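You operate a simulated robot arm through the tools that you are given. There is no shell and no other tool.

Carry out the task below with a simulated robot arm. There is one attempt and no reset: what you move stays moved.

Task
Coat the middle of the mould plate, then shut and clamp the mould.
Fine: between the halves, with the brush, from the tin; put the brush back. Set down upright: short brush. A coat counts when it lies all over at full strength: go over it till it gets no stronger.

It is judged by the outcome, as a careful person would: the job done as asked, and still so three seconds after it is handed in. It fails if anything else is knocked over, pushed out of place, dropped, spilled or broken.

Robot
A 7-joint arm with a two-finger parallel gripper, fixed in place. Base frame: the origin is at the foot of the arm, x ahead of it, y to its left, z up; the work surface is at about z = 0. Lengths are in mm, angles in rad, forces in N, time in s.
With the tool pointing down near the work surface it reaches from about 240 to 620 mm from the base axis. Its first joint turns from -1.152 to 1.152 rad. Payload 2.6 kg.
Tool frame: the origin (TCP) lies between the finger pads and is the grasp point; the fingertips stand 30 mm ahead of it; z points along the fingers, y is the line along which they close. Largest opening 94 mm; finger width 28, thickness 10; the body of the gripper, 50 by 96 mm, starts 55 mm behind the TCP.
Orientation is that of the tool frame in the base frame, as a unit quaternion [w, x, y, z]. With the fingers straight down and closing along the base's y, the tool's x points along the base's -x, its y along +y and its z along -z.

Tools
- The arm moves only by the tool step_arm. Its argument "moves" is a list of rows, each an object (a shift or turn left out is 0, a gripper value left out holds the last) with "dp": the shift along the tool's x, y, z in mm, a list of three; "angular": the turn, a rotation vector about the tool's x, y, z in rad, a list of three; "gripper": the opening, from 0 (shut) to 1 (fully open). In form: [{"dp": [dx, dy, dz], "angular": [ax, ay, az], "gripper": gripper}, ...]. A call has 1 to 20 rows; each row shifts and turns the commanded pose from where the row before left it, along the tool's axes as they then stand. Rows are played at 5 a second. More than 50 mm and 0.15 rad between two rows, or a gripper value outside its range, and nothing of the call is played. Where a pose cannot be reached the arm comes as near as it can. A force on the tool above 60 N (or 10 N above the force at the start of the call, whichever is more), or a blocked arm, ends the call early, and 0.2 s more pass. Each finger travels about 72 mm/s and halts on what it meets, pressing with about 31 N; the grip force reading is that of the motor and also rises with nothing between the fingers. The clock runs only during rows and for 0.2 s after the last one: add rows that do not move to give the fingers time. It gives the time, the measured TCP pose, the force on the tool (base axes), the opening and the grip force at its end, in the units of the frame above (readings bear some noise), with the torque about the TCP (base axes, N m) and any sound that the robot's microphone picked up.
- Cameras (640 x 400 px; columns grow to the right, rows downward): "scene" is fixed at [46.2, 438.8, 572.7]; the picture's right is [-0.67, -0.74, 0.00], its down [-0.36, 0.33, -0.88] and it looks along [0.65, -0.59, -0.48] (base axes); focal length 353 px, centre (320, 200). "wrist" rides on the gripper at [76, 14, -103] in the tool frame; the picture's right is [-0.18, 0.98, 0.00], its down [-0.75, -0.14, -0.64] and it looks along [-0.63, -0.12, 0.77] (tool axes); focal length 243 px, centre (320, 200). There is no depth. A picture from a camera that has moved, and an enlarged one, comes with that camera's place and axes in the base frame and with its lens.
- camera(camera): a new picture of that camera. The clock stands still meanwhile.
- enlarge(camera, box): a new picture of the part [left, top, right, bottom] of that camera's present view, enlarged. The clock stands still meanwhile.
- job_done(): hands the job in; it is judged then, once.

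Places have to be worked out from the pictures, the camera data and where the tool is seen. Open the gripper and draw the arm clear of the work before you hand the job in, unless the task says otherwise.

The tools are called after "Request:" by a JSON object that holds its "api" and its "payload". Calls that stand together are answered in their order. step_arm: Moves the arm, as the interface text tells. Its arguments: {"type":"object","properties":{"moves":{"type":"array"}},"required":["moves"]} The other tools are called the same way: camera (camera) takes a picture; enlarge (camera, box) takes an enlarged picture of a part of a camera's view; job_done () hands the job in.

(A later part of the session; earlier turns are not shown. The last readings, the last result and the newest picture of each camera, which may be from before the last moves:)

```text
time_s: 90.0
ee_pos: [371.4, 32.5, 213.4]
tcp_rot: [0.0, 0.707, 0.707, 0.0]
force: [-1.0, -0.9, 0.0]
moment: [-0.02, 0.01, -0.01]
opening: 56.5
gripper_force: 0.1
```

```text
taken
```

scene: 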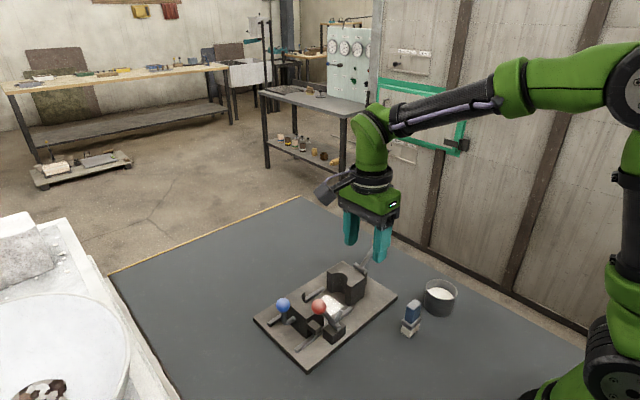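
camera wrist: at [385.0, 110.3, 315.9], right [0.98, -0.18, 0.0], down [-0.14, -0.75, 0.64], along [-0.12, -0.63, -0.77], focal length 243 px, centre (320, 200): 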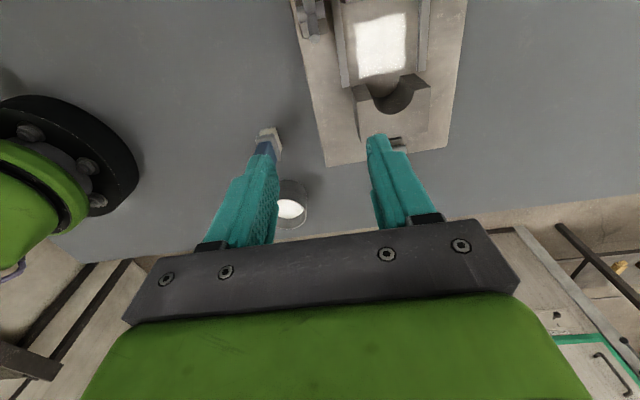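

I shift +y to bring the red lever and lug into the upper part of the wrist view.

Request:
{"api": "step_arm", "payload": {"moves": [{"dp": [25, 4, 0]}, {"dp": [25, 4, 0]}, {"dp": [25, 4, 0]}, {"dp": [25, 4, 0]}, {"dp": [0, 0, 0]}]}}

Request:
{"api": "enlarge", "payload": {"camera": "wrist", "box": [230, 0, 430, 125]}}

Request:
{"api": "enlarge", "payload": {"camera": "wrist", "box": [260, 20, 350, 100]}}

```text
time_s: 91.2
ee_pos: [386.4, 133.0, 213.6]
tcp_rot: [-0.001, 0.706, 0.708, 0.0]
force: [-0.6, 0.0, 0.2]
moment: [-0.03, 0.02, -0.03]
opening: 56.4
gripper_force: 0.0
```

```text
3.20 times, centred on (330, 62) of wrist
camera zoom: at [400.9, 210.3, 315.0], right [0.98, -0.18, 0.0], down [-0.14, -0.75, 0.64], along [-0.12, -0.63, -0.77], focal length 776 px, centre (288, 640)
```

zoom: 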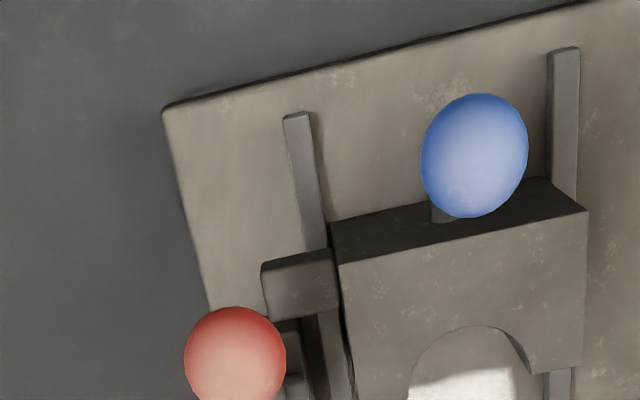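

```text
5.00 times, centred on (305, 60) of wrist
camera zoom: at [400.9, 210.3, 315.0], right [0.98, -0.18, 0.0], down [-0.14, -0.75, 0.64], along [-0.12, -0.63, -0.77], focal length 1213 px, centre (395, 900)
```

zoom: 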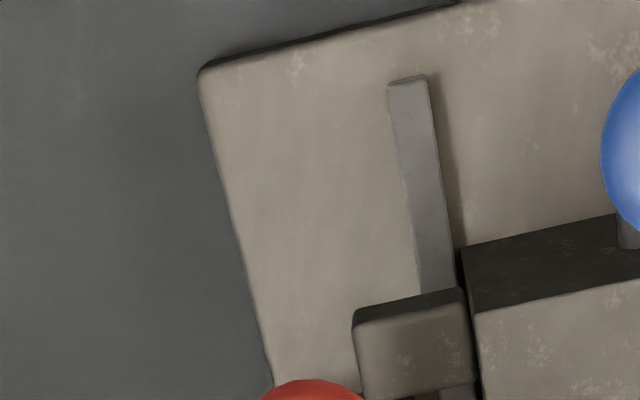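

The lug (z≈45–55) sits on the sliding half and the red short arm would drop behind it once shut. I'll close the gripper and go behind the blue ball (+y side) to push the half shut.

Request:
{"api": "step_arm", "payload": {"moves": [{"dp": [23, 12.9, 0], "gripper": 0.0}, {"dp": [23, 12.9, 0]}, {"dp": [23, 12.9, 0]}, {"dp": [23, 12.9, 0]}, {"dp": [0, 0, 20]}, {"dp": [0, 0, 20]}, {"dp": [0, 0, 20]}, {"dp": [0, 0, 0]}]}}

Request:
{"api": "camera", "payload": {"camera": "wrist"}}

Request:
{"api": "enlarge", "payload": {"camera": "scene", "box": [220, 200, 400, 350]}}

```text
time_s: 93.0
ee_pos: [439.2, 224.6, 152.2]
tcp_rot: [-0.001, 0.707, 0.707, 0.0]
force: [0.3, 0.0, 0.3]
moment: [0.03, 0.01, 0.0]
opening: 0.1
gripper_force: 30.6
```

```text
taken
camera wrist: at [451.9, 301.6, 256.0], right [0.98, -0.18, 0.0], down [-0.14, -0.75, 0.64], along [-0.12, -0.63, -0.77], focal length 243 px, centre (320, 200)
```

wrist: 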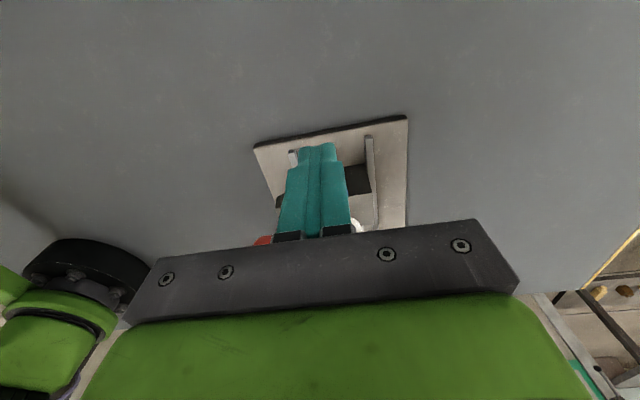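

```text
2.67 times, centred on (310, 275) of scene
camera zoom: at [46.2, 438.8, 572.7], right [-0.67, -0.74, 0.0], down [-0.36, 0.33, -0.88], along [0.65, -0.59, -0.48], focal length 942 px, centre (347, 0)
```

zoom: 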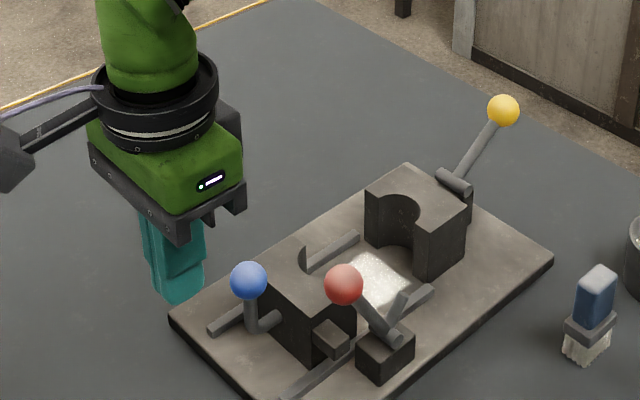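

Closed fingers are behind the blue ball (ball ≈ (439,172,95)). I lower to ball height.

Request:
{"api": "step_arm", "payload": {"moves": [{"dp": [0, 0, 15]}, {"dp": [0, 0, 15]}, {"dp": [0, 0, 15]}, {"dp": [0, 0, 7]}, {"dp": [0, 0, 0]}]}}

Request:
{"api": "enlarge", "payload": {"camera": "scene", "box": [220, 230, 380, 350]}}

Request:
{"api": "enlarge", "payload": {"camera": "wrist", "box": [220, 100, 420, 250]}}

```text
time_s: 94.2
ee_pos: [438.7, 223.6, 101.3]
tcp_rot: [0.0, 0.706, 0.708, 0.0]
force: [0.5, -0.5, -1.0]
moment: [0.02, 0.02, 0.03]
opening: 0.2
gripper_force: 30.7
```

```text
3.33 times, centred on (300, 290) of scene
camera zoom: at [46.2, 438.8, 572.7], right [-0.67, -0.74, 0.0], down [-0.36, 0.33, -0.88], along [0.65, -0.59, -0.48], focal length 1178 px, centre (387, -100)
```

zoom: 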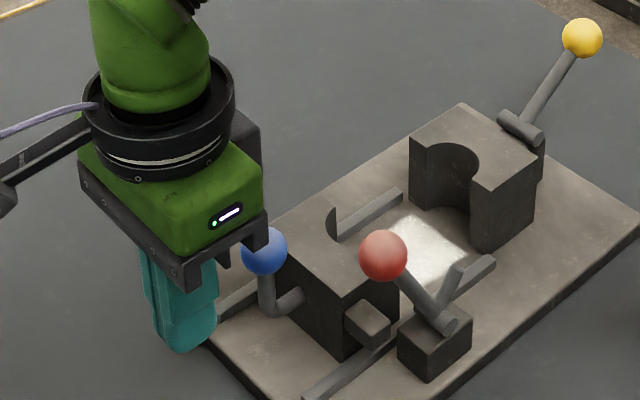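

```text
2.67 times, centred on (320, 175) of wrist
camera zoom: at [452.2, 301.1, 203.9], right [0.98, -0.18, 0.0], down [-0.14, -0.75, 0.64], along [-0.12, -0.63, -0.77], focal length 647 px, centre (320, 267)
```

zoom: 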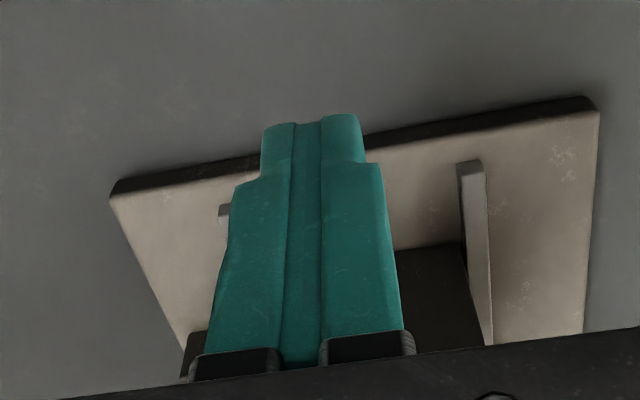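

Now I push in the -y direction, first approaching, then small steps while watching force and sound.

Request:
{"api": "step_arm", "payload": {"moves": [{"dp": [-8, 0, 0]}, {"dp": [-8, 0, 0]}, {"dp": [-4, 0, 0]}, {"dp": [-4, 0, 0]}, {"dp": [-4, 0, 0]}, {"dp": [0, 0, 0]}]}}

Request:
{"api": "step_arm", "payload": {"moves": [{"dp": [-3, 0, 0]}, {"dp": [-3, 0, 0]}, {"dp": [-3, 0, 0]}, {"dp": [0, 0, 0]}]}}

Request:
{"api": "enlarge", "payload": {"camera": "scene", "box": [220, 230, 380, 350]}}

```text
time_s: 95.6
ee_pos: [438.1, 195.3, 100.9]
tcp_rot: [0.0, 0.706, 0.708, 0.0]
force: [0.2, 1.4, 1.1]
moment: [-0.03, -0.01, -0.02]
opening: 0.0
gripper_force: 30.8
```

```text
time_s: 96.6
ee_pos: [439.0, 187.2, 102.3]
tcp_rot: [-0.001, 0.707, 0.708, 0.0]
force: [0.6, 0.5, -0.4]
moment: [0.05, 0.03, 0.03]
opening: 0.0
gripper_force: 31.3
```

```text
3.33 times, centred on (300, 290) of scene
camera zoom: at [46.2, 438.8, 572.7], right [-0.67, -0.74, 0.0], down [-0.36, 0.33, -0.88], along [0.65, -0.59, -0.48], focal length 1178 px, centre (387, -100)
```

zoom: 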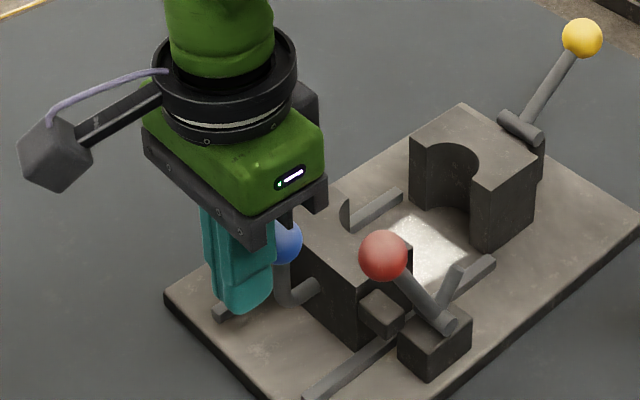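

The half is sliding with almost no resistance (moved ≈11 mm). I continue in small steps and watch the lug near the red lever.

Request:
{"api": "step_arm", "payload": {"moves": [{"dp": [-3, 0, 0]}, {"dp": [-3, 0, 0]}, {"dp": [-3, 0, 0]}, {"dp": [0, 0, 0]}]}}

Request:
{"api": "enlarge", "payload": {"camera": "scene", "box": [290, 280, 350, 335]}}

```text
time_s: 97.6
ee_pos: [439.0, 177.1, 102.1]
tcp_rot: [0.0, 0.707, 0.707, 0.0]
force: [0.2, 0.2, -0.2]
moment: [0.01, 0.02, 0.01]
opening: 0.0
gripper_force: 31.3
```

```text
7.27 times, centred on (320, 308) of scene
camera zoom: at [46.2, 438.8, 572.7], right [-0.67, -0.74, 0.0], down [-0.36, 0.33, -0.88], along [0.65, -0.59, -0.48], focal length 2570 px, centre (320, -582)
```

zoom: 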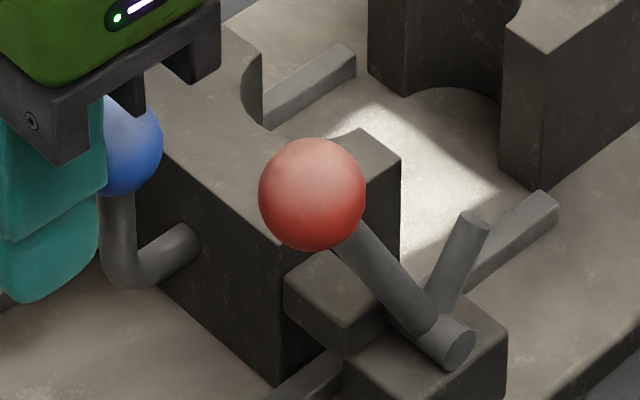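

The lug is sliding in beside the red long arm, over the block. I carry on cautiously.

Request:
{"api": "step_arm", "payload": {"moves": [{"dp": [-2, 0, 0]}, {"dp": [-2, 0, 0]}, {"dp": [-2, 0, 0]}, {"dp": [-2, 0, 0]}, {"dp": [0, 0, 0]}]}}

Request:
{"api": "enlarge", "payload": {"camera": "scene", "box": [290, 280, 350, 335]}}

```text
time_s: 98.8
ee_pos: [439.1, 169.2, 101.6]
tcp_rot: [0.0, 0.707, 0.708, 0.0]
force: [0.0, 1.7, 0.1]
moment: [0.01, -0.06, 0.02]
opening: 0.0
gripper_force: 30.8
```

```text
7.27 times, centred on (320, 308) of scene
camera zoom: at [46.2, 438.8, 572.7], right [-0.67, -0.74, 0.0], down [-0.36, 0.33, -0.88], along [0.65, -0.59, -0.48], focal length 2570 px, centre (320, -582)
```

zoom: 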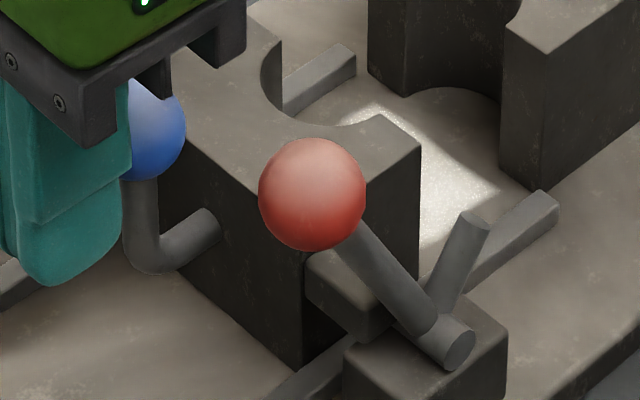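

The lug passes beside the lever without disturbing it, with little force. I keep pushing.

Request:
{"api": "step_arm", "payload": {"moves": [{"dp": [-3, 0, 0]}, {"dp": [-3, 0, 0]}, {"dp": [-3, 0, 0]}, {"dp": [-3, 0, 0]}, {"dp": [0, 0, 0]}]}}

Request:
{"api": "enlarge", "payload": {"camera": "scene", "box": [270, 250, 380, 335]}}

```text
time_s: 100.0
ee_pos: [437.7, 156.6, 102.2]
tcp_rot: [0.001, 0.706, 0.708, 0.0]
force: [0.3, 1.4, 1.0]
moment: [-0.01, -0.02, 0.0]
opening: 0.0
gripper_force: 31.4
```

```text
4.71 times, centred on (325, 292) of scene
camera zoom: at [46.2, 438.8, 572.7], right [-0.67, -0.74, 0.0], down [-0.36, 0.33, -0.88], along [0.65, -0.59, -0.48], focal length 1663 px, centre (296, -235)
```

zoom: 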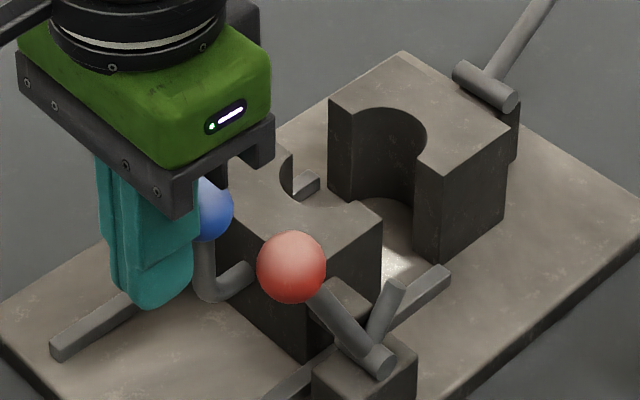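

Halfway shut. Continuing the push.

Request:
{"api": "step_arm", "payload": {"moves": [{"dp": [-3, 0, 0]}, {"dp": [-3, 0, 0]}, {"dp": [-3, 0, 0]}, {"dp": [-3, 0, 0]}, {"dp": [-3, 0, 0]}, {"dp": [-3, 0, 0]}, {"dp": [0, 0, 0]}]}}

Request:
{"api": "enlarge", "payload": {"camera": "scene", "box": [270, 250, 380, 335]}}

```text
time_s: 101.6
ee_pos: [439.0, 140.8, 101.1]
tcp_rot: [0.0, 0.706, 0.708, -0.001]
force: [-1.2, 1.0, -0.1]
moment: [0.04, 0.03, 0.01]
opening: 0.0
gripper_force: 30.8
```

```text
4.71 times, centred on (325, 292) of scene
camera zoom: at [46.2, 438.8, 572.7], right [-0.67, -0.74, 0.0], down [-0.36, 0.33, -0.88], along [0.65, -0.59, -0.48], focal length 1663 px, centre (296, -235)
```

zoom: 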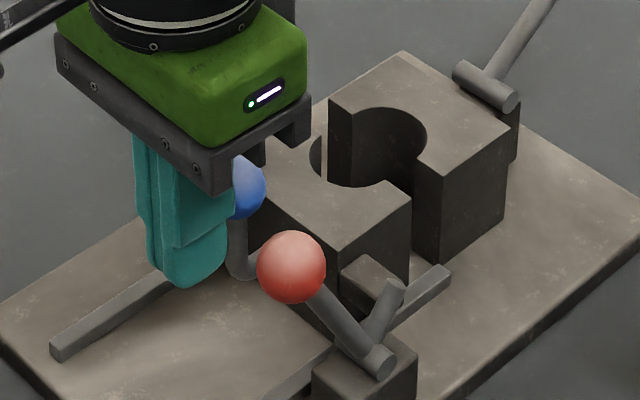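

About 15 mm left. I push on in 2 mm steps until resistance shows the halves meet.

Request:
{"api": "step_arm", "payload": {"moves": [{"dp": [-2, 0, 0]}, {"dp": [-2, 0, 0]}, {"dp": [-2, 0, 0]}, {"dp": [-2, 0, 0]}, {"dp": [-2, 0, 0]}, {"dp": [0, 0, 0]}]}}

Request:
{"api": "step_arm", "payload": {"moves": [{"dp": [-1.5, 0, 0]}, {"dp": [-1.5, 0, 0]}, {"dp": [0, 0, 0]}]}}

Request:
{"api": "enlarge", "payload": {"camera": "scene", "box": [270, 250, 380, 335]}}

```text
time_s: 103.0
ee_pos: [438.8, 130.0, 101.0]
tcp_rot: [-0.001, 0.707, 0.708, 0.0]
force: [0.6, 0.6, 0.2]
moment: [0.01, 0.03, 0.01]
opening: 0.2
gripper_force: 30.6
```

```text
time_s: 103.8
ee_pos: [438.4, 126.1, 100.8]
tcp_rot: [0.0, 0.707, 0.707, 0.0]
force: [0.2, 1.0, 0.1]
moment: [0.02, 0.01, 0.01]
opening: 0.0
gripper_force: 30.8
```

```text
4.71 times, centred on (325, 292) of scene
camera zoom: at [46.2, 438.8, 572.7], right [-0.67, -0.74, 0.0], down [-0.36, 0.33, -0.88], along [0.65, -0.59, -0.48], focal length 1663 px, centre (296, -235)
```

zoom: 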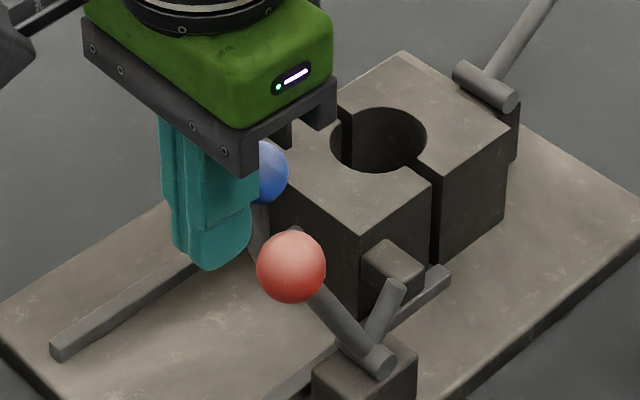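

Almost shut, with a thin gap left. Continuing in 1 mm steps.

Request:
{"api": "step_arm", "payload": {"moves": [{"dp": [-1, 0, 0]}, {"dp": [-1, 0, 0]}, {"dp": [0, 0, 0]}]}}

Request:
{"api": "step_arm", "payload": {"moves": [{"dp": [-1, 0, 0]}, {"dp": [-1, 0, 0]}, {"dp": [0, 0, 0]}]}}

Request:
{"api": "enlarge", "payload": {"camera": "scene", "box": [290, 260, 360, 335]}}

```text
time_s: 104.6
ee_pos: [439.3, 124.8, 101.9]
tcp_rot: [0.0, 0.706, 0.708, 0.0]
force: [-0.1, 1.2, -0.7]
moment: [-0.01, -0.01, 0.04]
opening: 0.0
gripper_force: 31.0
```

```text
time_s: 105.4
ee_pos: [439.5, 122.8, 101.8]
tcp_rot: [0.0, 0.706, 0.708, 0.0]
force: [0.0, 1.8, 0.5]
moment: [-0.01, 0.03, 0.0]
opening: 0.0
gripper_force: 31.0
```

```text
5.33 times, centred on (325, 298) of scene
camera zoom: at [46.2, 438.8, 572.7], right [-0.67, -0.74, 0.0], down [-0.36, 0.33, -0.88], along [0.65, -0.59, -0.48], focal length 1884 px, centre (293, -320)
```

zoom: 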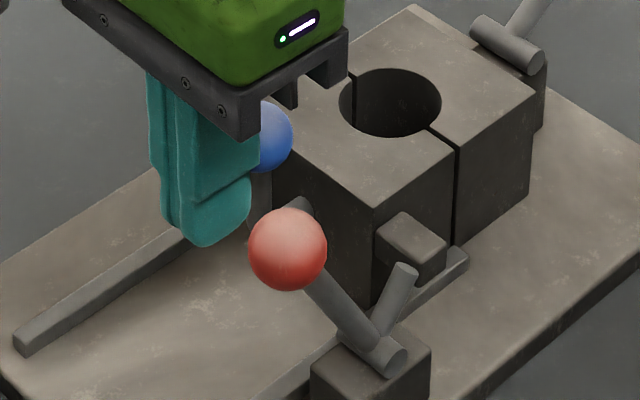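

Request:
{"api": "step_arm", "payload": {"moves": [{"dp": [-1, 0, 0]}, {"dp": [-0.7, 0, 0]}, {"dp": [0, 0, 0]}]}}

Request:
{"api": "step_arm", "payload": {"moves": [{"dp": [-0.7, 0, 0]}, {"dp": [-0.7, 0, 0]}, {"dp": [0, 0, 0]}]}}

Request:
{"api": "enlarge", "payload": {"camera": "scene", "box": [290, 260, 360, 335]}}

```text
time_s: 106.2
ee_pos: [439.2, 121.5, 102.0]
tcp_rot: [0.0, 0.707, 0.707, 0.0]
force: [2.0, 1.6, 1.3]
moment: [-0.02, -0.01, 0.05]
opening: 0.3
gripper_force: 30.6
```

```text
time_s: 107.0
ee_pos: [439.1, 121.2, 101.3]
tcp_rot: [-0.001, 0.706, 0.708, 0.0]
force: [3.3, 9.5, 0.0]
moment: [0.04, -0.06, 0.06]
opening: 0.0
gripper_force: 30.8
```

```text
5.33 times, centred on (325, 298) of scene
camera zoom: at [46.2, 438.9, 572.7], right [-0.67, -0.74, 0.0], down [-0.36, 0.33, -0.88], along [0.65, -0.59, -0.48], focal length 1884 px, centre (293, -320)
```

zoom: 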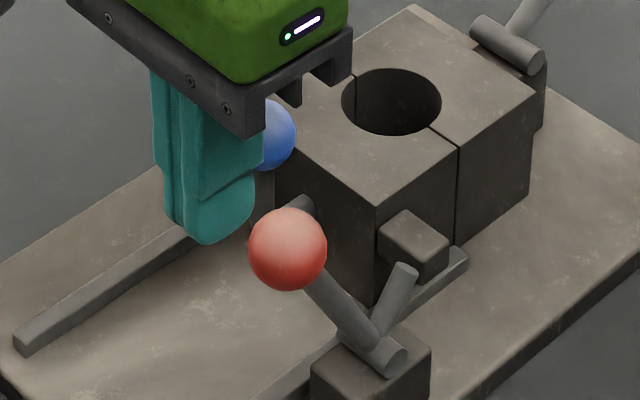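

The halves meet (9.5 N resistance). I press a bit more to be sure it's fully shut.

Request:
{"api": "step_arm", "payload": {"moves": [{"dp": [-0.7, 0, 0]}, {"dp": [0, 0, 0]}, {"dp": [0, 0, 0]}]}}

Request:
{"api": "enlarge", "payload": {"camera": "scene", "box": [310, 265, 350, 305]}}

```text
time_s: 107.8
ee_pos: [439.2, 121.7, 102.2]
tcp_rot: [-0.002, 0.705, 0.709, 0.001]
force: [3.6, 19.6, 2.7]
moment: [0.05, -0.06, 0.08]
opening: 0.3
gripper_force: 30.9
```

```text
10.00 times, centred on (330, 285) of scene
camera zoom: at [46.2, 438.9, 572.7], right [-0.67, -0.74, 0.0], down [-0.36, 0.33, -0.88], along [0.65, -0.59, -0.48], focal length 3533 px, centre (220, -650)
```

zoom: 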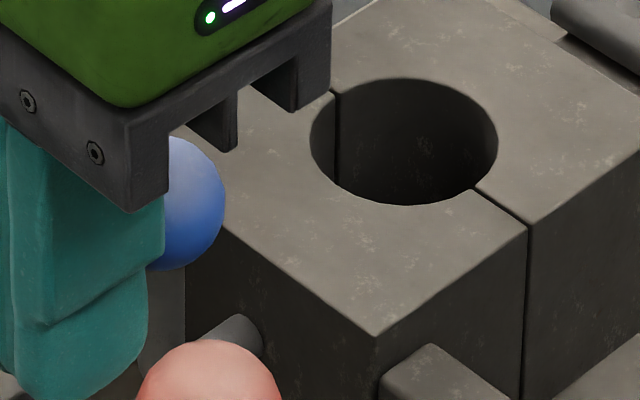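

The mould is shut firmly against the stop (≈20 N). I back off in +y, rise, and move behind the red ball at (374,143,120).

Request:
{"api": "step_arm", "payload": {"moves": [{"dp": [3, 0, 0]}, {"dp": [7, 0, 0]}, {"dp": [20, 0, 0]}, {"dp": [20, 0, 0]}, {"dp": [0, 0, -30]}, {"dp": [0, 0, -30]}, {"dp": [0, 0, -28]}, {"dp": [6, -21.5, 0]}, {"dp": [6, -21.5, 0]}, {"dp": [5, -21.5, 0]}, {"dp": [0, 0, 0]}]}}

Request:
{"api": "camera", "payload": {"camera": "wrist"}}

Request:
{"api": "enlarge", "payload": {"camera": "scene", "box": [220, 200, 400, 350]}}

```text
time_s: 110.2
ee_pos: [373.5, 185.8, 189.3]
tcp_rot: [0.0, 0.707, 0.707, 0.0]
force: [0.1, -0.4, 0.2]
moment: [-0.02, -0.02, -0.01]
opening: 0.2
gripper_force: 31.4
```

```text
taken
camera wrist: at [386.5, 263.9, 292.1], right [0.98, -0.18, 0.0], down [-0.14, -0.75, 0.64], along [-0.12, -0.63, -0.77], focal length 243 px, centre (320, 200)
```

wrist: 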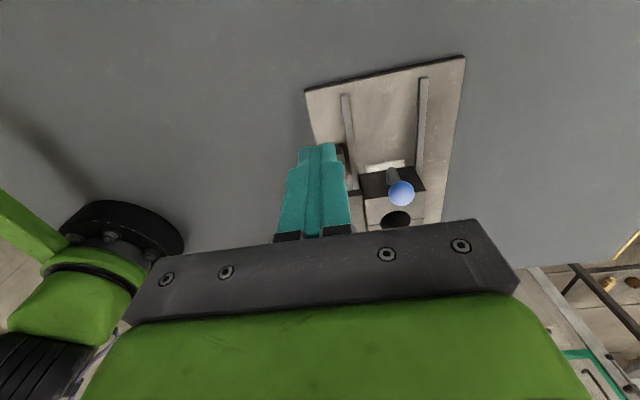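

```text
2.67 times, centred on (310, 275) of scene
camera zoom: at [46.2, 438.8, 572.7], right [-0.67, -0.74, 0.0], down [-0.36, 0.33, -0.88], along [0.65, -0.59, -0.48], focal length 942 px, centre (347, 0)
```

zoom: 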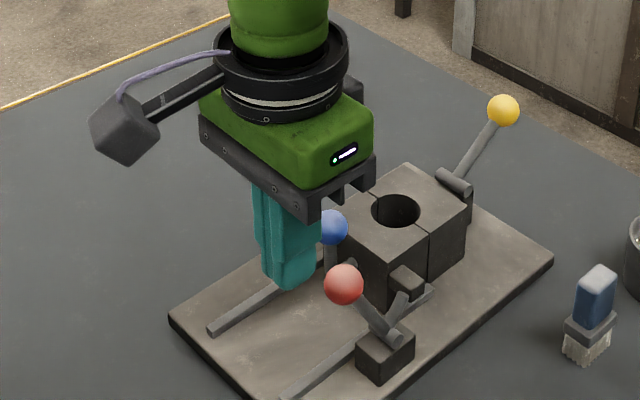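

Mould stays shut. The closed fingers are behind the red ball with about 16 mm clearance; I lower to its height.

Request:
{"api": "step_arm", "payload": {"moves": [{"dp": [0, 0, 15]}, {"dp": [0, 0, 15]}, {"dp": [0, 0, 15]}, {"dp": [0, 0, 14]}, {"dp": [0, 0, 0]}]}}

Request:
{"api": "enlarge", "payload": {"camera": "scene", "box": [240, 220, 380, 350]}}

Request:
{"api": "enlarge", "payload": {"camera": "wrist", "box": [220, 60, 460, 240]}}

```text
time_s: 111.4
ee_pos: [373.7, 186.2, 130.4]
tcp_rot: [0.001, 0.707, 0.707, 0.0]
force: [-0.3, -0.3, -0.4]
moment: [0.0, 0.01, 0.02]
opening: 0.1
gripper_force: 30.8
```

```text
3.08 times, centred on (310, 285) of scene
camera zoom: at [46.2, 438.8, 572.7], right [-0.67, -0.74, 0.0], down [-0.36, 0.33, -0.88], along [0.65, -0.59, -0.48], focal length 1087 px, centre (351, -62)
```

zoom: 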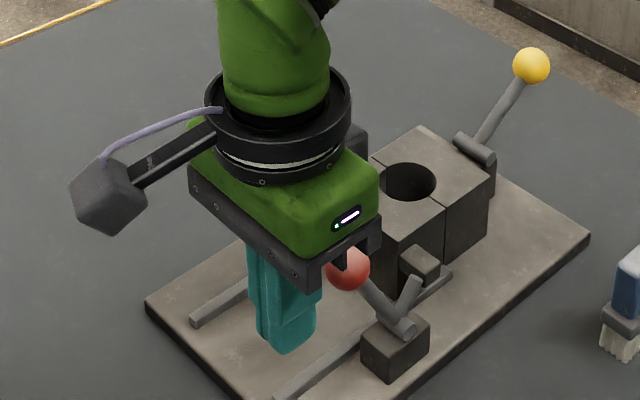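

```text
2.22 times, centred on (340, 150) of wrist
camera zoom: at [387.5, 263.8, 232.6], right [0.98, -0.18, 0.0], down [-0.14, -0.75, 0.64], along [-0.12, -0.63, -0.77], focal length 539 px, centre (276, 311)
```

zoom: 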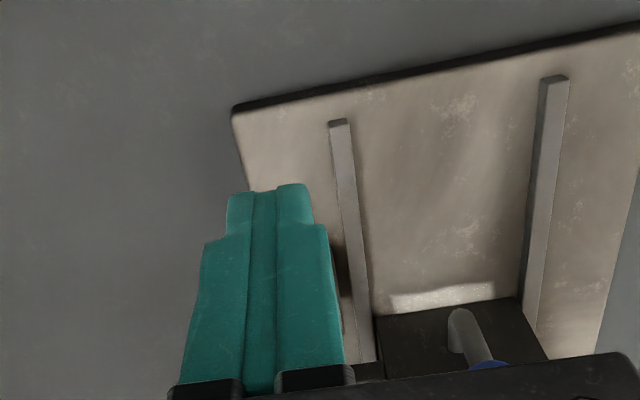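

Now I push the red ball in -y, small steps, watching force.

Request:
{"api": "step_arm", "payload": {"moves": [{"dp": [-5, 0, 0]}, {"dp": [-5, 0, 0]}, {"dp": [-4, 0, 0]}, {"dp": [-3, 0, 0]}, {"dp": [-3, 0, 0]}, {"dp": [-3, 0, 0]}, {"dp": [-3, 0, 0]}, {"dp": [0, 0, 0]}]}}

Request:
{"api": "enlarge", "payload": {"camera": "scene", "box": [280, 250, 380, 345]}}

```text
time_s: 113.2
ee_pos: [374.5, 158.4, 130.7]
tcp_rot: [-0.001, 0.706, 0.708, 0.0]
force: [0.0, 3.0, 1.9]
moment: [0.01, -0.01, 0.03]
opening: 0.3
gripper_force: 31.4
```

```text
4.21 times, centred on (330, 298) of scene
camera zoom: at [46.2, 438.8, 572.7], right [-0.67, -0.74, 0.0], down [-0.36, 0.33, -0.88], along [0.65, -0.59, -0.48], focal length 1488 px, centre (278, -210)
```

zoom: 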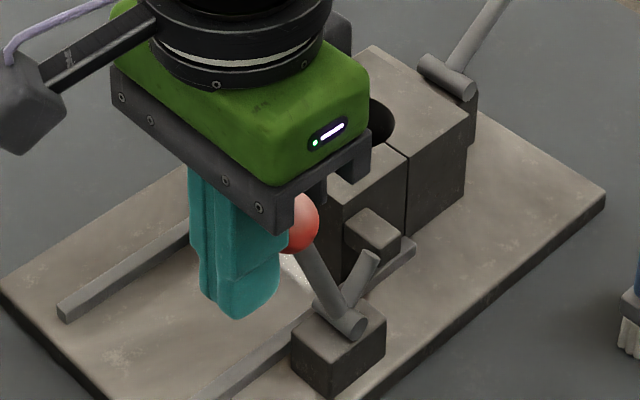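

The lever is turning as expected: the short arm is coming down toward the lug. I continue pushing.

Request:
{"api": "step_arm", "payload": {"moves": [{"dp": [-4, 0, 0]}, {"dp": [-4, 0, 0]}, {"dp": [-4, 0, 0]}, {"dp": [-4, 0, 0]}, {"dp": [-4, 0, 0]}, {"dp": [0, 0, 0]}]}}

Request:
{"api": "enlarge", "payload": {"camera": "scene", "box": [280, 250, 380, 345]}}

```text
time_s: 114.6
ee_pos: [375.0, 139.8, 132.3]
tcp_rot: [0.001, 0.707, 0.707, 0.001]
force: [1.2, 0.2, 0.1]
moment: [0.02, 0.02, -0.01]
opening: 0.1
gripper_force: 31.2
```

```text
4.21 times, centred on (330, 298) of scene
camera zoom: at [46.2, 438.8, 572.7], right [-0.67, -0.74, 0.0], down [-0.36, 0.33, -0.88], along [0.65, -0.59, -0.48], focal length 1488 px, centre (278, -210)
```

zoom: 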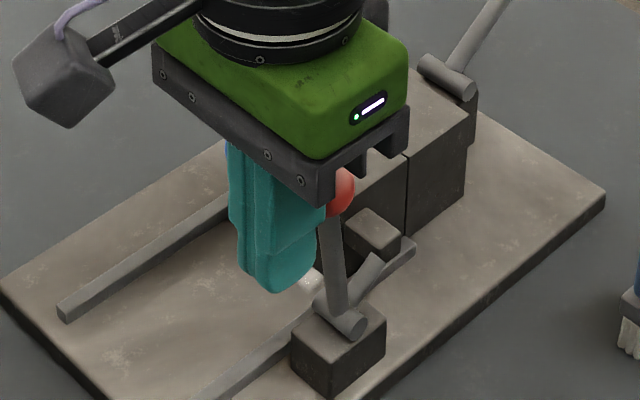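

The lever is near vertical with little force. Continuing past vertical.

Request:
{"api": "step_arm", "payload": {"moves": [{"dp": [-4, 0, 0]}, {"dp": [-4, 0, 0]}, {"dp": [-4, 0, 0]}, {"dp": [-4, 0, 0]}, {"dp": [0, 0, 0]}]}}

Request:
{"api": "enlarge", "payload": {"camera": "scene", "box": [280, 250, 380, 345]}}

```text
time_s: 115.8
ee_pos: [374.8, 124.9, 130.5]
tcp_rot: [0.0, 0.707, 0.707, 0.001]
force: [-0.4, 0.2, 0.5]
moment: [0.01, 0.02, 0.01]
opening: 0.2
gripper_force: 31.0
```

```text
4.21 times, centred on (330, 298) of scene
camera zoom: at [46.2, 438.8, 572.7], right [-0.67, -0.74, 0.0], down [-0.36, 0.33, -0.88], along [0.65, -0.59, -0.48], focal length 1488 px, centre (278, -210)
```

zoom: 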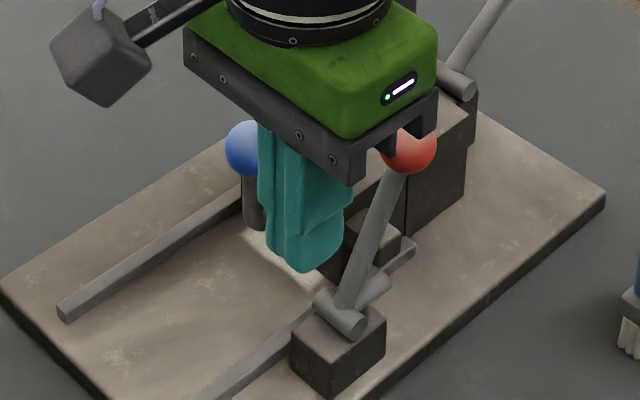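

The lever tipped over past vertical by itself, with its short arm now down by the lug. I look closely at it before pressing further.

Request:
{"api": "enlarge", "payload": {"camera": "scene", "box": [310, 270, 360, 330]}}

Request:
{"api": "enlarge", "payload": {"camera": "wrist", "box": [220, 60, 460, 240]}}

```text
6.67 times, centred on (335, 300) of scene
camera zoom: at [46.2, 438.8, 572.7], right [-0.67, -0.74, 0.0], down [-0.36, 0.33, -0.88], along [0.65, -0.59, -0.48], focal length 2355 px, centre (220, -467)
```

zoom: 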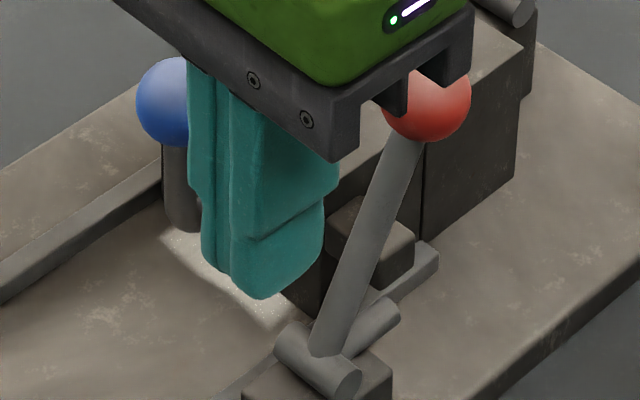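

```text
2.22 times, centred on (340, 150) of wrist
camera zoom: at [388.0, 201.4, 233.1], right [0.98, -0.18, 0.0], down [-0.14, -0.75, 0.64], along [-0.12, -0.63, -0.77], focal length 539 px, centre (276, 311)
```

zoom: 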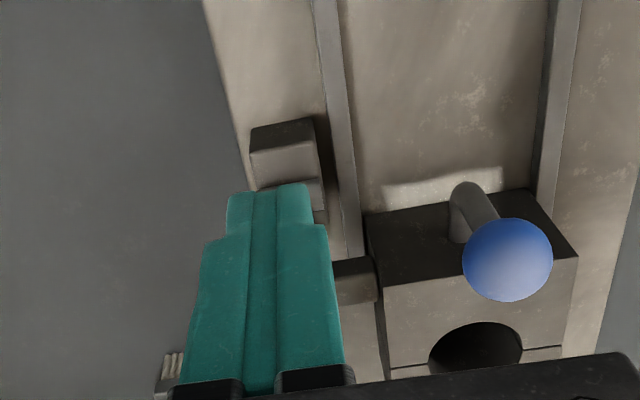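

I follow the lever with the fingers to see whether it has reached its end stop.

Request:
{"api": "step_arm", "payload": {"moves": [{"dp": [-5, 0, 0]}, {"dp": [-5, 0, 0]}, {"dp": [-5, 0, 0]}, {"dp": [-5, 0, 0]}, {"dp": [0, 0, 0]}]}}

Request:
{"api": "step_arm", "payload": {"moves": [{"dp": [-2, 0, 0]}, {"dp": [-2, 0, 0]}, {"dp": [-2, 0, 0]}, {"dp": [0, 0, 0]}]}}

Request:
{"api": "enlarge", "payload": {"camera": "scene", "box": [290, 250, 370, 335]}}

```text
time_s: 117.0
ee_pos: [374.8, 102.8, 131.2]
tcp_rot: [0.0, 0.707, 0.707, 0.0]
force: [0.5, 1.0, -0.3]
moment: [-0.01, 0.04, -0.02]
opening: 0.0
gripper_force: 31.2
```

```text
time_s: 118.0
ee_pos: [375.4, 98.3, 130.1]
tcp_rot: [-0.001, 0.706, 0.708, 0.0]
force: [0.1, 0.0, -0.2]
moment: [0.01, 0.0, -0.04]
opening: 0.0
gripper_force: 31.3
```

```text
4.71 times, centred on (330, 292) of scene
camera zoom: at [46.2, 438.8, 572.7], right [-0.67, -0.74, 0.0], down [-0.36, 0.33, -0.88], along [0.65, -0.59, -0.48], focal length 1663 px, centre (273, -235)
```

zoom: 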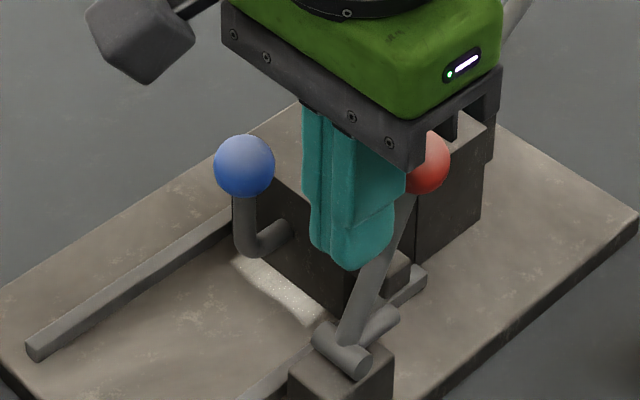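

No contact yet. Continuing gently.

Request:
{"api": "step_arm", "payload": {"moves": [{"dp": [-2, 0, 0]}, {"dp": [-2, 0, 0]}, {"dp": [0, 0, 0]}]}}

Request:
{"api": "step_arm", "payload": {"moves": [{"dp": [-2, 0, 0]}, {"dp": [-2, 0, 0]}, {"dp": [0, 0, 0]}]}}

Request:
{"api": "enlarge", "payload": {"camera": "scene", "box": [290, 250, 370, 335]}}

```text
time_s: 118.8
ee_pos: [373.9, 94.1, 129.7]
tcp_rot: [0.0, 0.706, 0.708, 0.0]
force: [0.0, -0.2, 0.8]
moment: [-0.02, 0.02, 0.01]
opening: 0.0
gripper_force: 31.1
```

```text
time_s: 119.6
ee_pos: [374.2, 90.0, 130.4]
tcp_rot: [0.0, 0.706, 0.708, 0.0]
force: [-0.5, 1.5, -0.2]
moment: [0.04, 0.0, 0.03]
opening: 0.2
gripper_force: 30.8
```

```text
4.71 times, centred on (330, 292) of scene
camera zoom: at [46.2, 438.8, 572.7], right [-0.67, -0.74, 0.0], down [-0.36, 0.33, -0.88], along [0.65, -0.59, -0.48], focal length 1663 px, centre (273, -235)
```

zoom: 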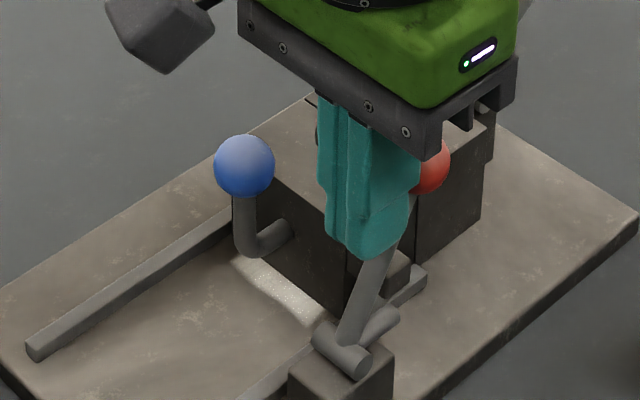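

Request:
{"api": "step_arm", "payload": {"moves": [{"dp": [-1.5, 0, 0]}, {"dp": [-1.5, 0, 0]}, {"dp": [0, 0, 0]}]}}

Request:
{"api": "step_arm", "payload": {"moves": [{"dp": [-1.5, 0, 0]}, {"dp": [-1.5, 0, 0]}, {"dp": [0, 0, 0]}]}}

Request:
{"api": "enlarge", "payload": {"camera": "scene", "box": [290, 250, 370, 335]}}

```text
time_s: 120.4
ee_pos: [374.8, 88.4, 131.8]
tcp_rot: [0.0, 0.706, 0.708, 0.001]
force: [0.5, 19.8, 2.4]
moment: [0.53, -0.01, 0.03]
opening: 0.0
gripper_force: 30.4
```

```text
time_s: 121.2
ee_pos: [374.6, 87.8, 130.9]
tcp_rot: [-0.002, 0.705, 0.709, 0.004]
force: [3.1, 32.2, 7.1]
moment: [0.86, -0.03, 0.16]
opening: 0.0
gripper_force: 30.7
```

```text
4.71 times, centred on (330, 292) of scene
camera zoom: at [46.2, 438.9, 572.7], right [-0.67, -0.74, 0.0], down [-0.36, 0.33, -0.88], along [0.65, -0.59, -0.48], focal length 1663 px, centre (273, -235)
```

zoom: 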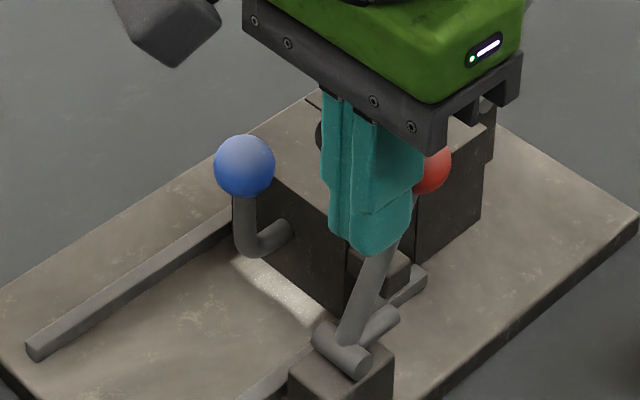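

The lever is firmly at its end stop (32 N, ball doesn't move). I back off, rise, and inspect the clamp.

Request:
{"api": "step_arm", "payload": {"moves": [{"dp": [4, 0, 0]}, {"dp": [10, 0, 0]}, {"dp": [20, 0, 0]}, {"dp": [20, 0, 0]}, {"dp": [0, 0, -30]}, {"dp": [0, 0, -30]}, {"dp": [0, 0, -30]}, {"dp": [0, 0, 0]}]}}

Request:
{"api": "enlarge", "payload": {"camera": "scene", "box": [280, 240, 380, 335]}}

Request:
{"api": "enlarge", "payload": {"camera": "scene", "box": [315, 280, 355, 320]}}

Request:
{"api": "camera", "payload": {"camera": "wrist"}}

```text
time_s: 123.0
ee_pos: [374.3, 137.4, 221.7]
tcp_rot: [0.0, 0.707, 0.707, 0.0]
force: [-0.8, 0.3, 0.5]
moment: [0.01, -0.04, -0.01]
opening: 0.0
gripper_force: 30.9
```

```text
4.21 times, centred on (330, 288) of scene
camera zoom: at [46.2, 438.8, 572.7], right [-0.67, -0.74, 0.0], down [-0.36, 0.33, -0.88], along [0.65, -0.59, -0.48], focal length 1488 px, centre (278, -168)
```

zoom: 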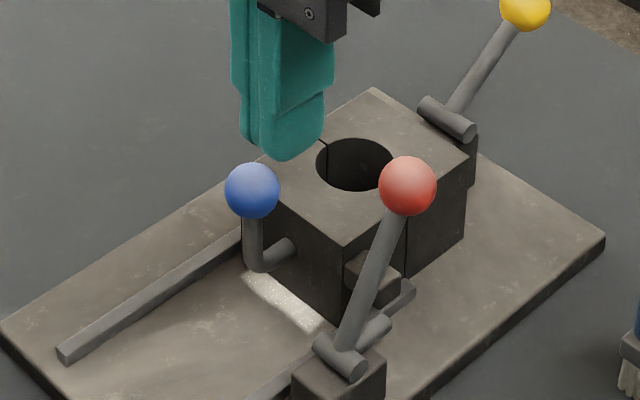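

```text
10.00 times, centred on (335, 300) of scene
camera zoom: at [46.2, 438.8, 572.7], right [-0.67, -0.74, 0.0], down [-0.36, 0.33, -0.88], along [0.65, -0.59, -0.48], focal length 3533 px, centre (170, -800)
```

zoom: 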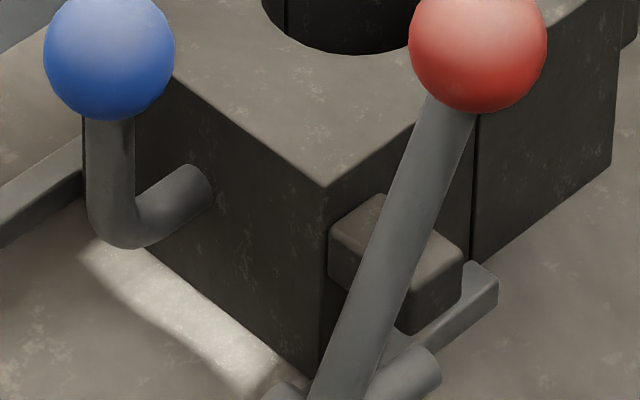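

```text
taken
camera wrist: at [387.6, 214.7, 323.4], right [0.98, -0.18, 0.0], down [-0.14, -0.75, 0.64], along [-0.12, -0.63, -0.77], focal length 243 px, centre (320, 200)
```

wrist: 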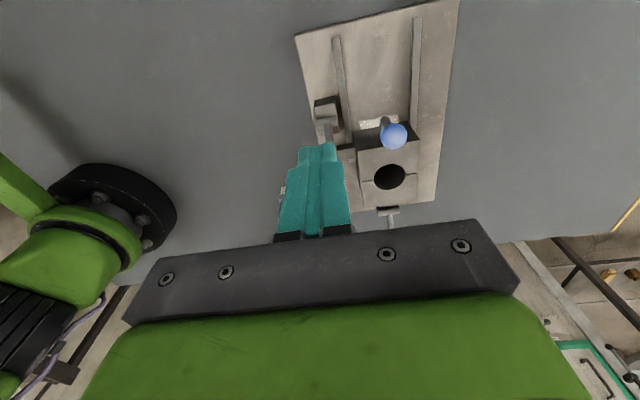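

I move to view the lug and short arm from above.

Request:
{"api": "step_arm", "payload": {"moves": [{"dp": [-16, 4, -5]}, {"dp": [-16, 4, -5]}, {"dp": [-12, 4, 0]}, {"dp": [0, 0, 0]}]}}

Request:
{"api": "enlarge", "payload": {"camera": "wrist", "box": [240, 20, 420, 150]}}

Request:
{"api": "enlarge", "payload": {"camera": "wrist", "box": [270, 60, 350, 140]}}

```text
time_s: 124.0
ee_pos: [386.0, 94.3, 230.4]
tcp_rot: [-0.001, 0.706, 0.708, 0.0]
force: [0.1, 0.2, -0.4]
moment: [0.0, 0.01, 0.0]
opening: 0.1
gripper_force: 31.1
```

```text
3.08 times, centred on (330, 85) of wrist
camera zoom: at [399.9, 171.4, 333.0], right [0.98, -0.18, 0.0], down [-0.14, -0.75, 0.64], along [-0.12, -0.63, -0.77], focal length 746 px, centre (289, 554)
```

zoom: 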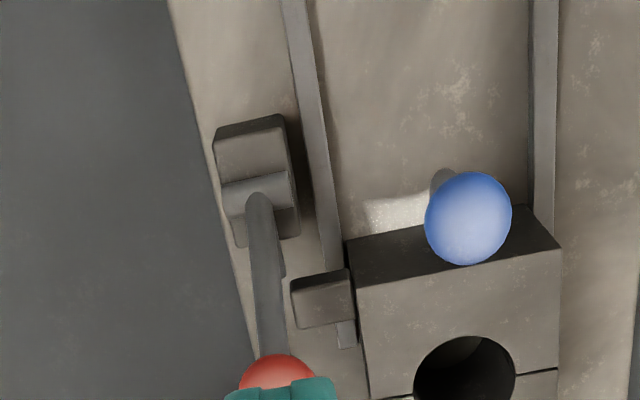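

```text
5.00 times, centred on (310, 100) of wrist
camera zoom: at [399.9, 171.4, 333.0], right [0.98, -0.18, 0.0], down [-0.14, -0.75, 0.64], along [-0.12, -0.63, -0.77], focal length 1213 px, centre (370, 700)
```

zoom: 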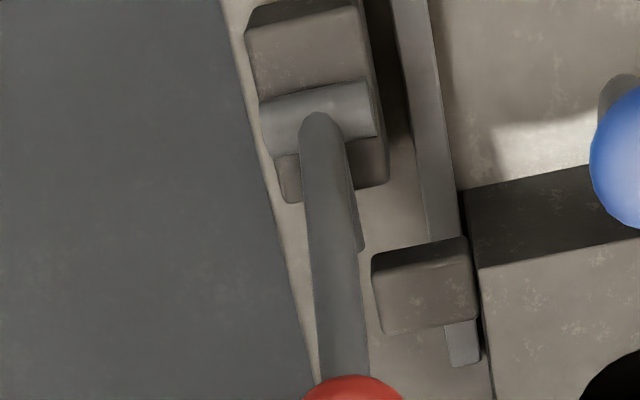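

The short arm now lies flat on the block with its tip right behind the lug's rear face, i.e. the clamp position. To be sure it holds, I'll do a gentle tug test on the blue ball from its -y side.

Request:
{"api": "step_arm", "payload": {"moves": [{"dp": [-16, 26, 0]}, {"dp": [-16, 26.5, 0]}, {"dp": [0, 0, 0]}, {"dp": [0, 0, 20]}, {"dp": [0, 0, 20]}, {"dp": [0, 0, 20]}, {"dp": [0, 0, 20]}, {"dp": [0, 0, 0]}]}}

Request:
{"api": "enlarge", "payload": {"camera": "scene", "box": [260, 210, 400, 335]}}

Request:
{"api": "enlarge", "payload": {"camera": "wrist", "box": [200, 40, 440, 220]}}

```text
time_s: 125.8
ee_pos: [439.3, 61.3, 151.3]
tcp_rot: [-0.001, 0.706, 0.708, 0.0]
force: [-0.1, 0.1, 0.6]
moment: [0.03, -0.01, 0.0]
opening: 0.2
gripper_force: 30.7
```

```text
3.20 times, centred on (330, 272) of scene
camera zoom: at [46.2, 438.8, 572.7], right [-0.67, -0.74, 0.0], down [-0.36, 0.33, -0.88], along [0.65, -0.59, -0.48], focal length 1131 px, centre (288, -32)
```

zoom: 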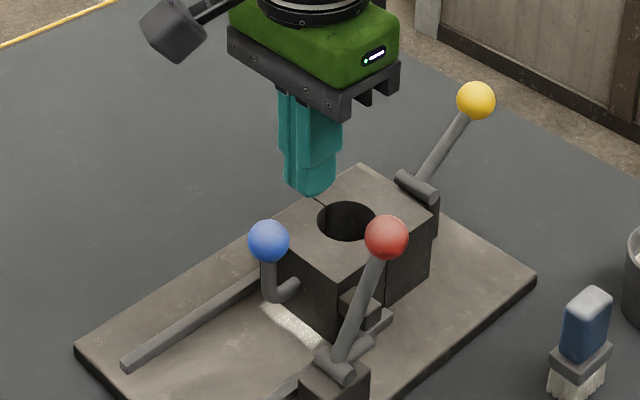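

```text
2.22 times, centred on (320, 130) of wrist
camera zoom: at [452.5, 139.6, 253.3], right [0.98, -0.18, 0.0], down [-0.14, -0.75, 0.64], along [-0.12, -0.63, -0.77], focal length 539 px, centre (320, 356)
```

zoom: 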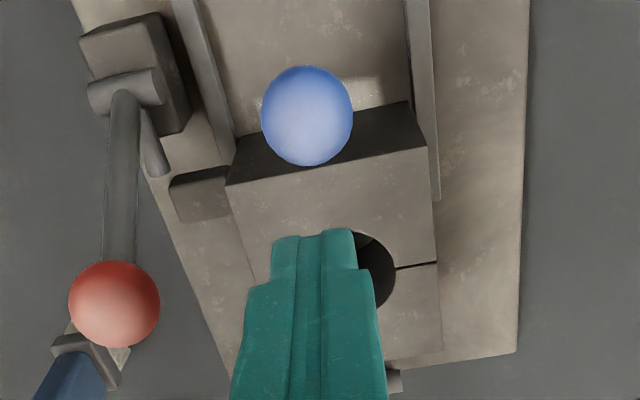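

I lower just above the mould top and then ease toward the blue ball from its -y side.

Request:
{"api": "step_arm", "payload": {"moves": [{"dp": [0, 0, 15]}, {"dp": [0, 0, 15]}, {"dp": [0, 0, 12]}, {"dp": [0, 0, 0]}]}}

Request:
{"api": "step_arm", "payload": {"moves": [{"dp": [2, 0, 0]}, {"dp": [2, 0, 0]}, {"dp": [2, 0, 0]}, {"dp": [0, 0, 0]}]}}

Request:
{"api": "enlarge", "payload": {"camera": "scene", "box": [290, 250, 370, 330]}}

```text
time_s: 126.8
ee_pos: [437.8, 61.9, 108.0]
tcp_rot: [0.0, 0.706, 0.708, -0.001]
force: [1.5, 0.1, -0.8]
moment: [0.01, 0.0, 0.0]
opening: 0.0
gripper_force: 30.9
```

```text
time_s: 127.8
ee_pos: [438.9, 67.9, 108.8]
tcp_rot: [0.001, 0.707, 0.707, 0.0]
force: [-2.1, -4.1, 0.9]
moment: [-0.04, 0.03, 0.04]
opening: 0.0
gripper_force: 31.2
```

```text
5.00 times, centred on (330, 290) of scene
camera zoom: at [46.2, 438.8, 572.7], right [-0.67, -0.74, 0.0], down [-0.36, 0.33, -0.88], along [0.65, -0.59, -0.48], focal length 1766 px, centre (270, -250)
```

zoom: 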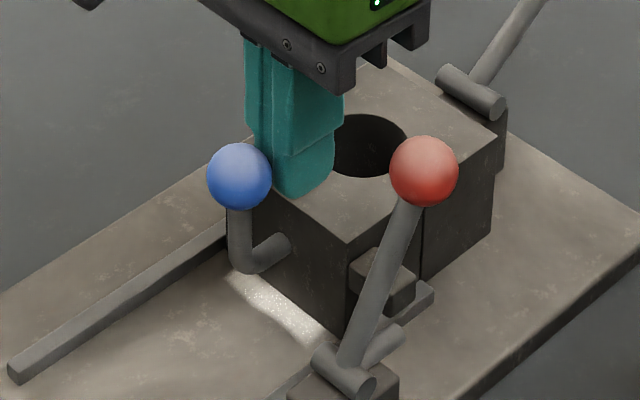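

Contact at 4 N already, more than the free sliding friction of about 1–2 N. I add one more millimetre to see whether it yields.

Request:
{"api": "step_arm", "payload": {"moves": [{"dp": [0.7, 0, 0]}, {"dp": [0, 0, 0]}, {"dp": [0, 0, 0]}]}}

Request:
{"api": "enlarge", "payload": {"camera": "scene", "box": [290, 250, 370, 330]}}

```text
time_s: 128.6
ee_pos: [437.9, 68.2, 108.3]
tcp_rot: [0.001, 0.707, 0.707, 0.0]
force: [-3.6, -9.7, 1.2]
moment: [-0.12, 0.1, 0.04]
opening: 0.0
gripper_force: 31.4
```

```text
5.00 times, centred on (330, 290) of scene
camera zoom: at [46.2, 438.8, 572.7], right [-0.67, -0.74, 0.0], down [-0.36, 0.33, -0.88], along [0.65, -0.59, -0.48], focal length 1766 px, centre (270, -250)
```

zoom: 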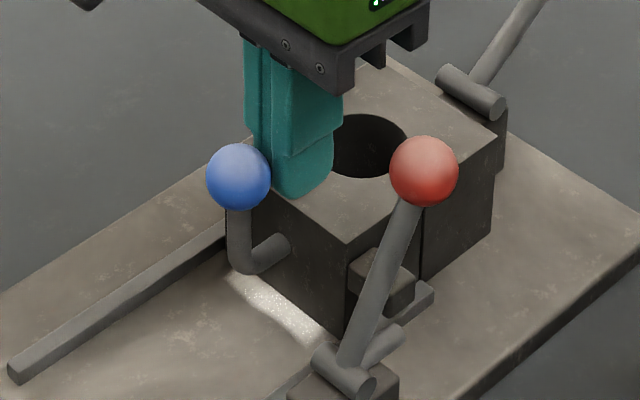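

It holds against about 10 N, so the clamp is engaged. I back off at once and inspect the parting line.

Request:
{"api": "step_arm", "payload": {"moves": [{"dp": [-2, 0, 0]}, {"dp": [-5, 0, 0]}, {"dp": [0, 0, -15]}, {"dp": [0, 0, -20]}, {"dp": [0, 0, -25]}, {"dp": [0, 0, -30]}, {"dp": [0, 0, -30]}, {"dp": [0, 0, 0]}]}}

Request:
{"api": "enlarge", "payload": {"camera": "scene", "box": [310, 265, 350, 305]}}

Request:
{"api": "enlarge", "payload": {"camera": "wrist", "box": [200, 20, 440, 200]}}

```text
time_s: 130.4
ee_pos: [438.8, 61.8, 228.6]
tcp_rot: [0.0, 0.706, 0.708, 0.0]
force: [0.2, 0.2, 0.6]
moment: [0.03, 0.01, -0.03]
opening: 0.0
gripper_force: 31.0
```

```text
10.00 times, centred on (330, 285) of scene
camera zoom: at [46.2, 438.8, 572.7], right [-0.67, -0.74, 0.0], down [-0.36, 0.33, -0.88], along [0.65, -0.59, -0.48], focal length 3533 px, centre (220, -650)
```

zoom: 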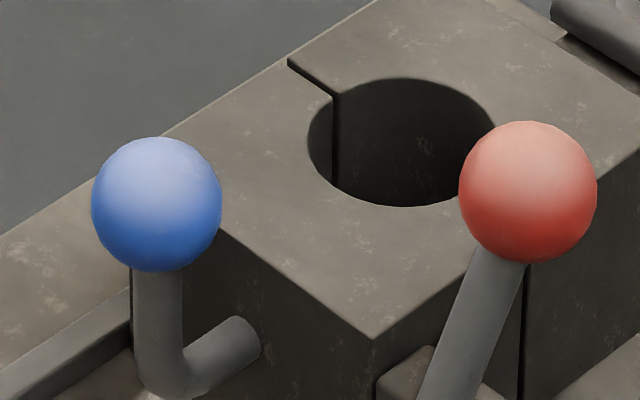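

```text
2.22 times, centred on (320, 110) of wrist
camera zoom: at [453.0, 139.5, 331.3], right [0.98, -0.18, 0.0], down [-0.14, -0.75, 0.64], along [-0.12, -0.63, -0.77], focal length 539 px, centre (320, 400)
```

zoom: 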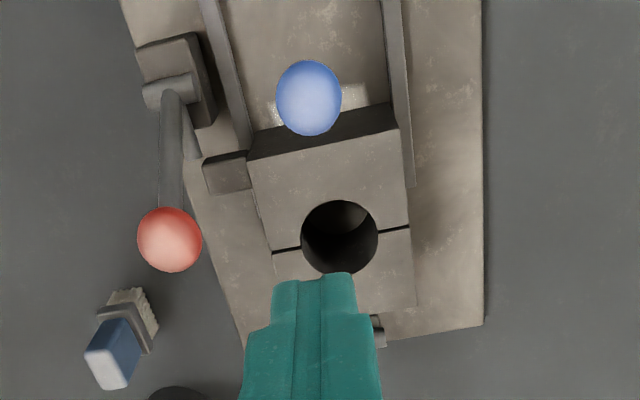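

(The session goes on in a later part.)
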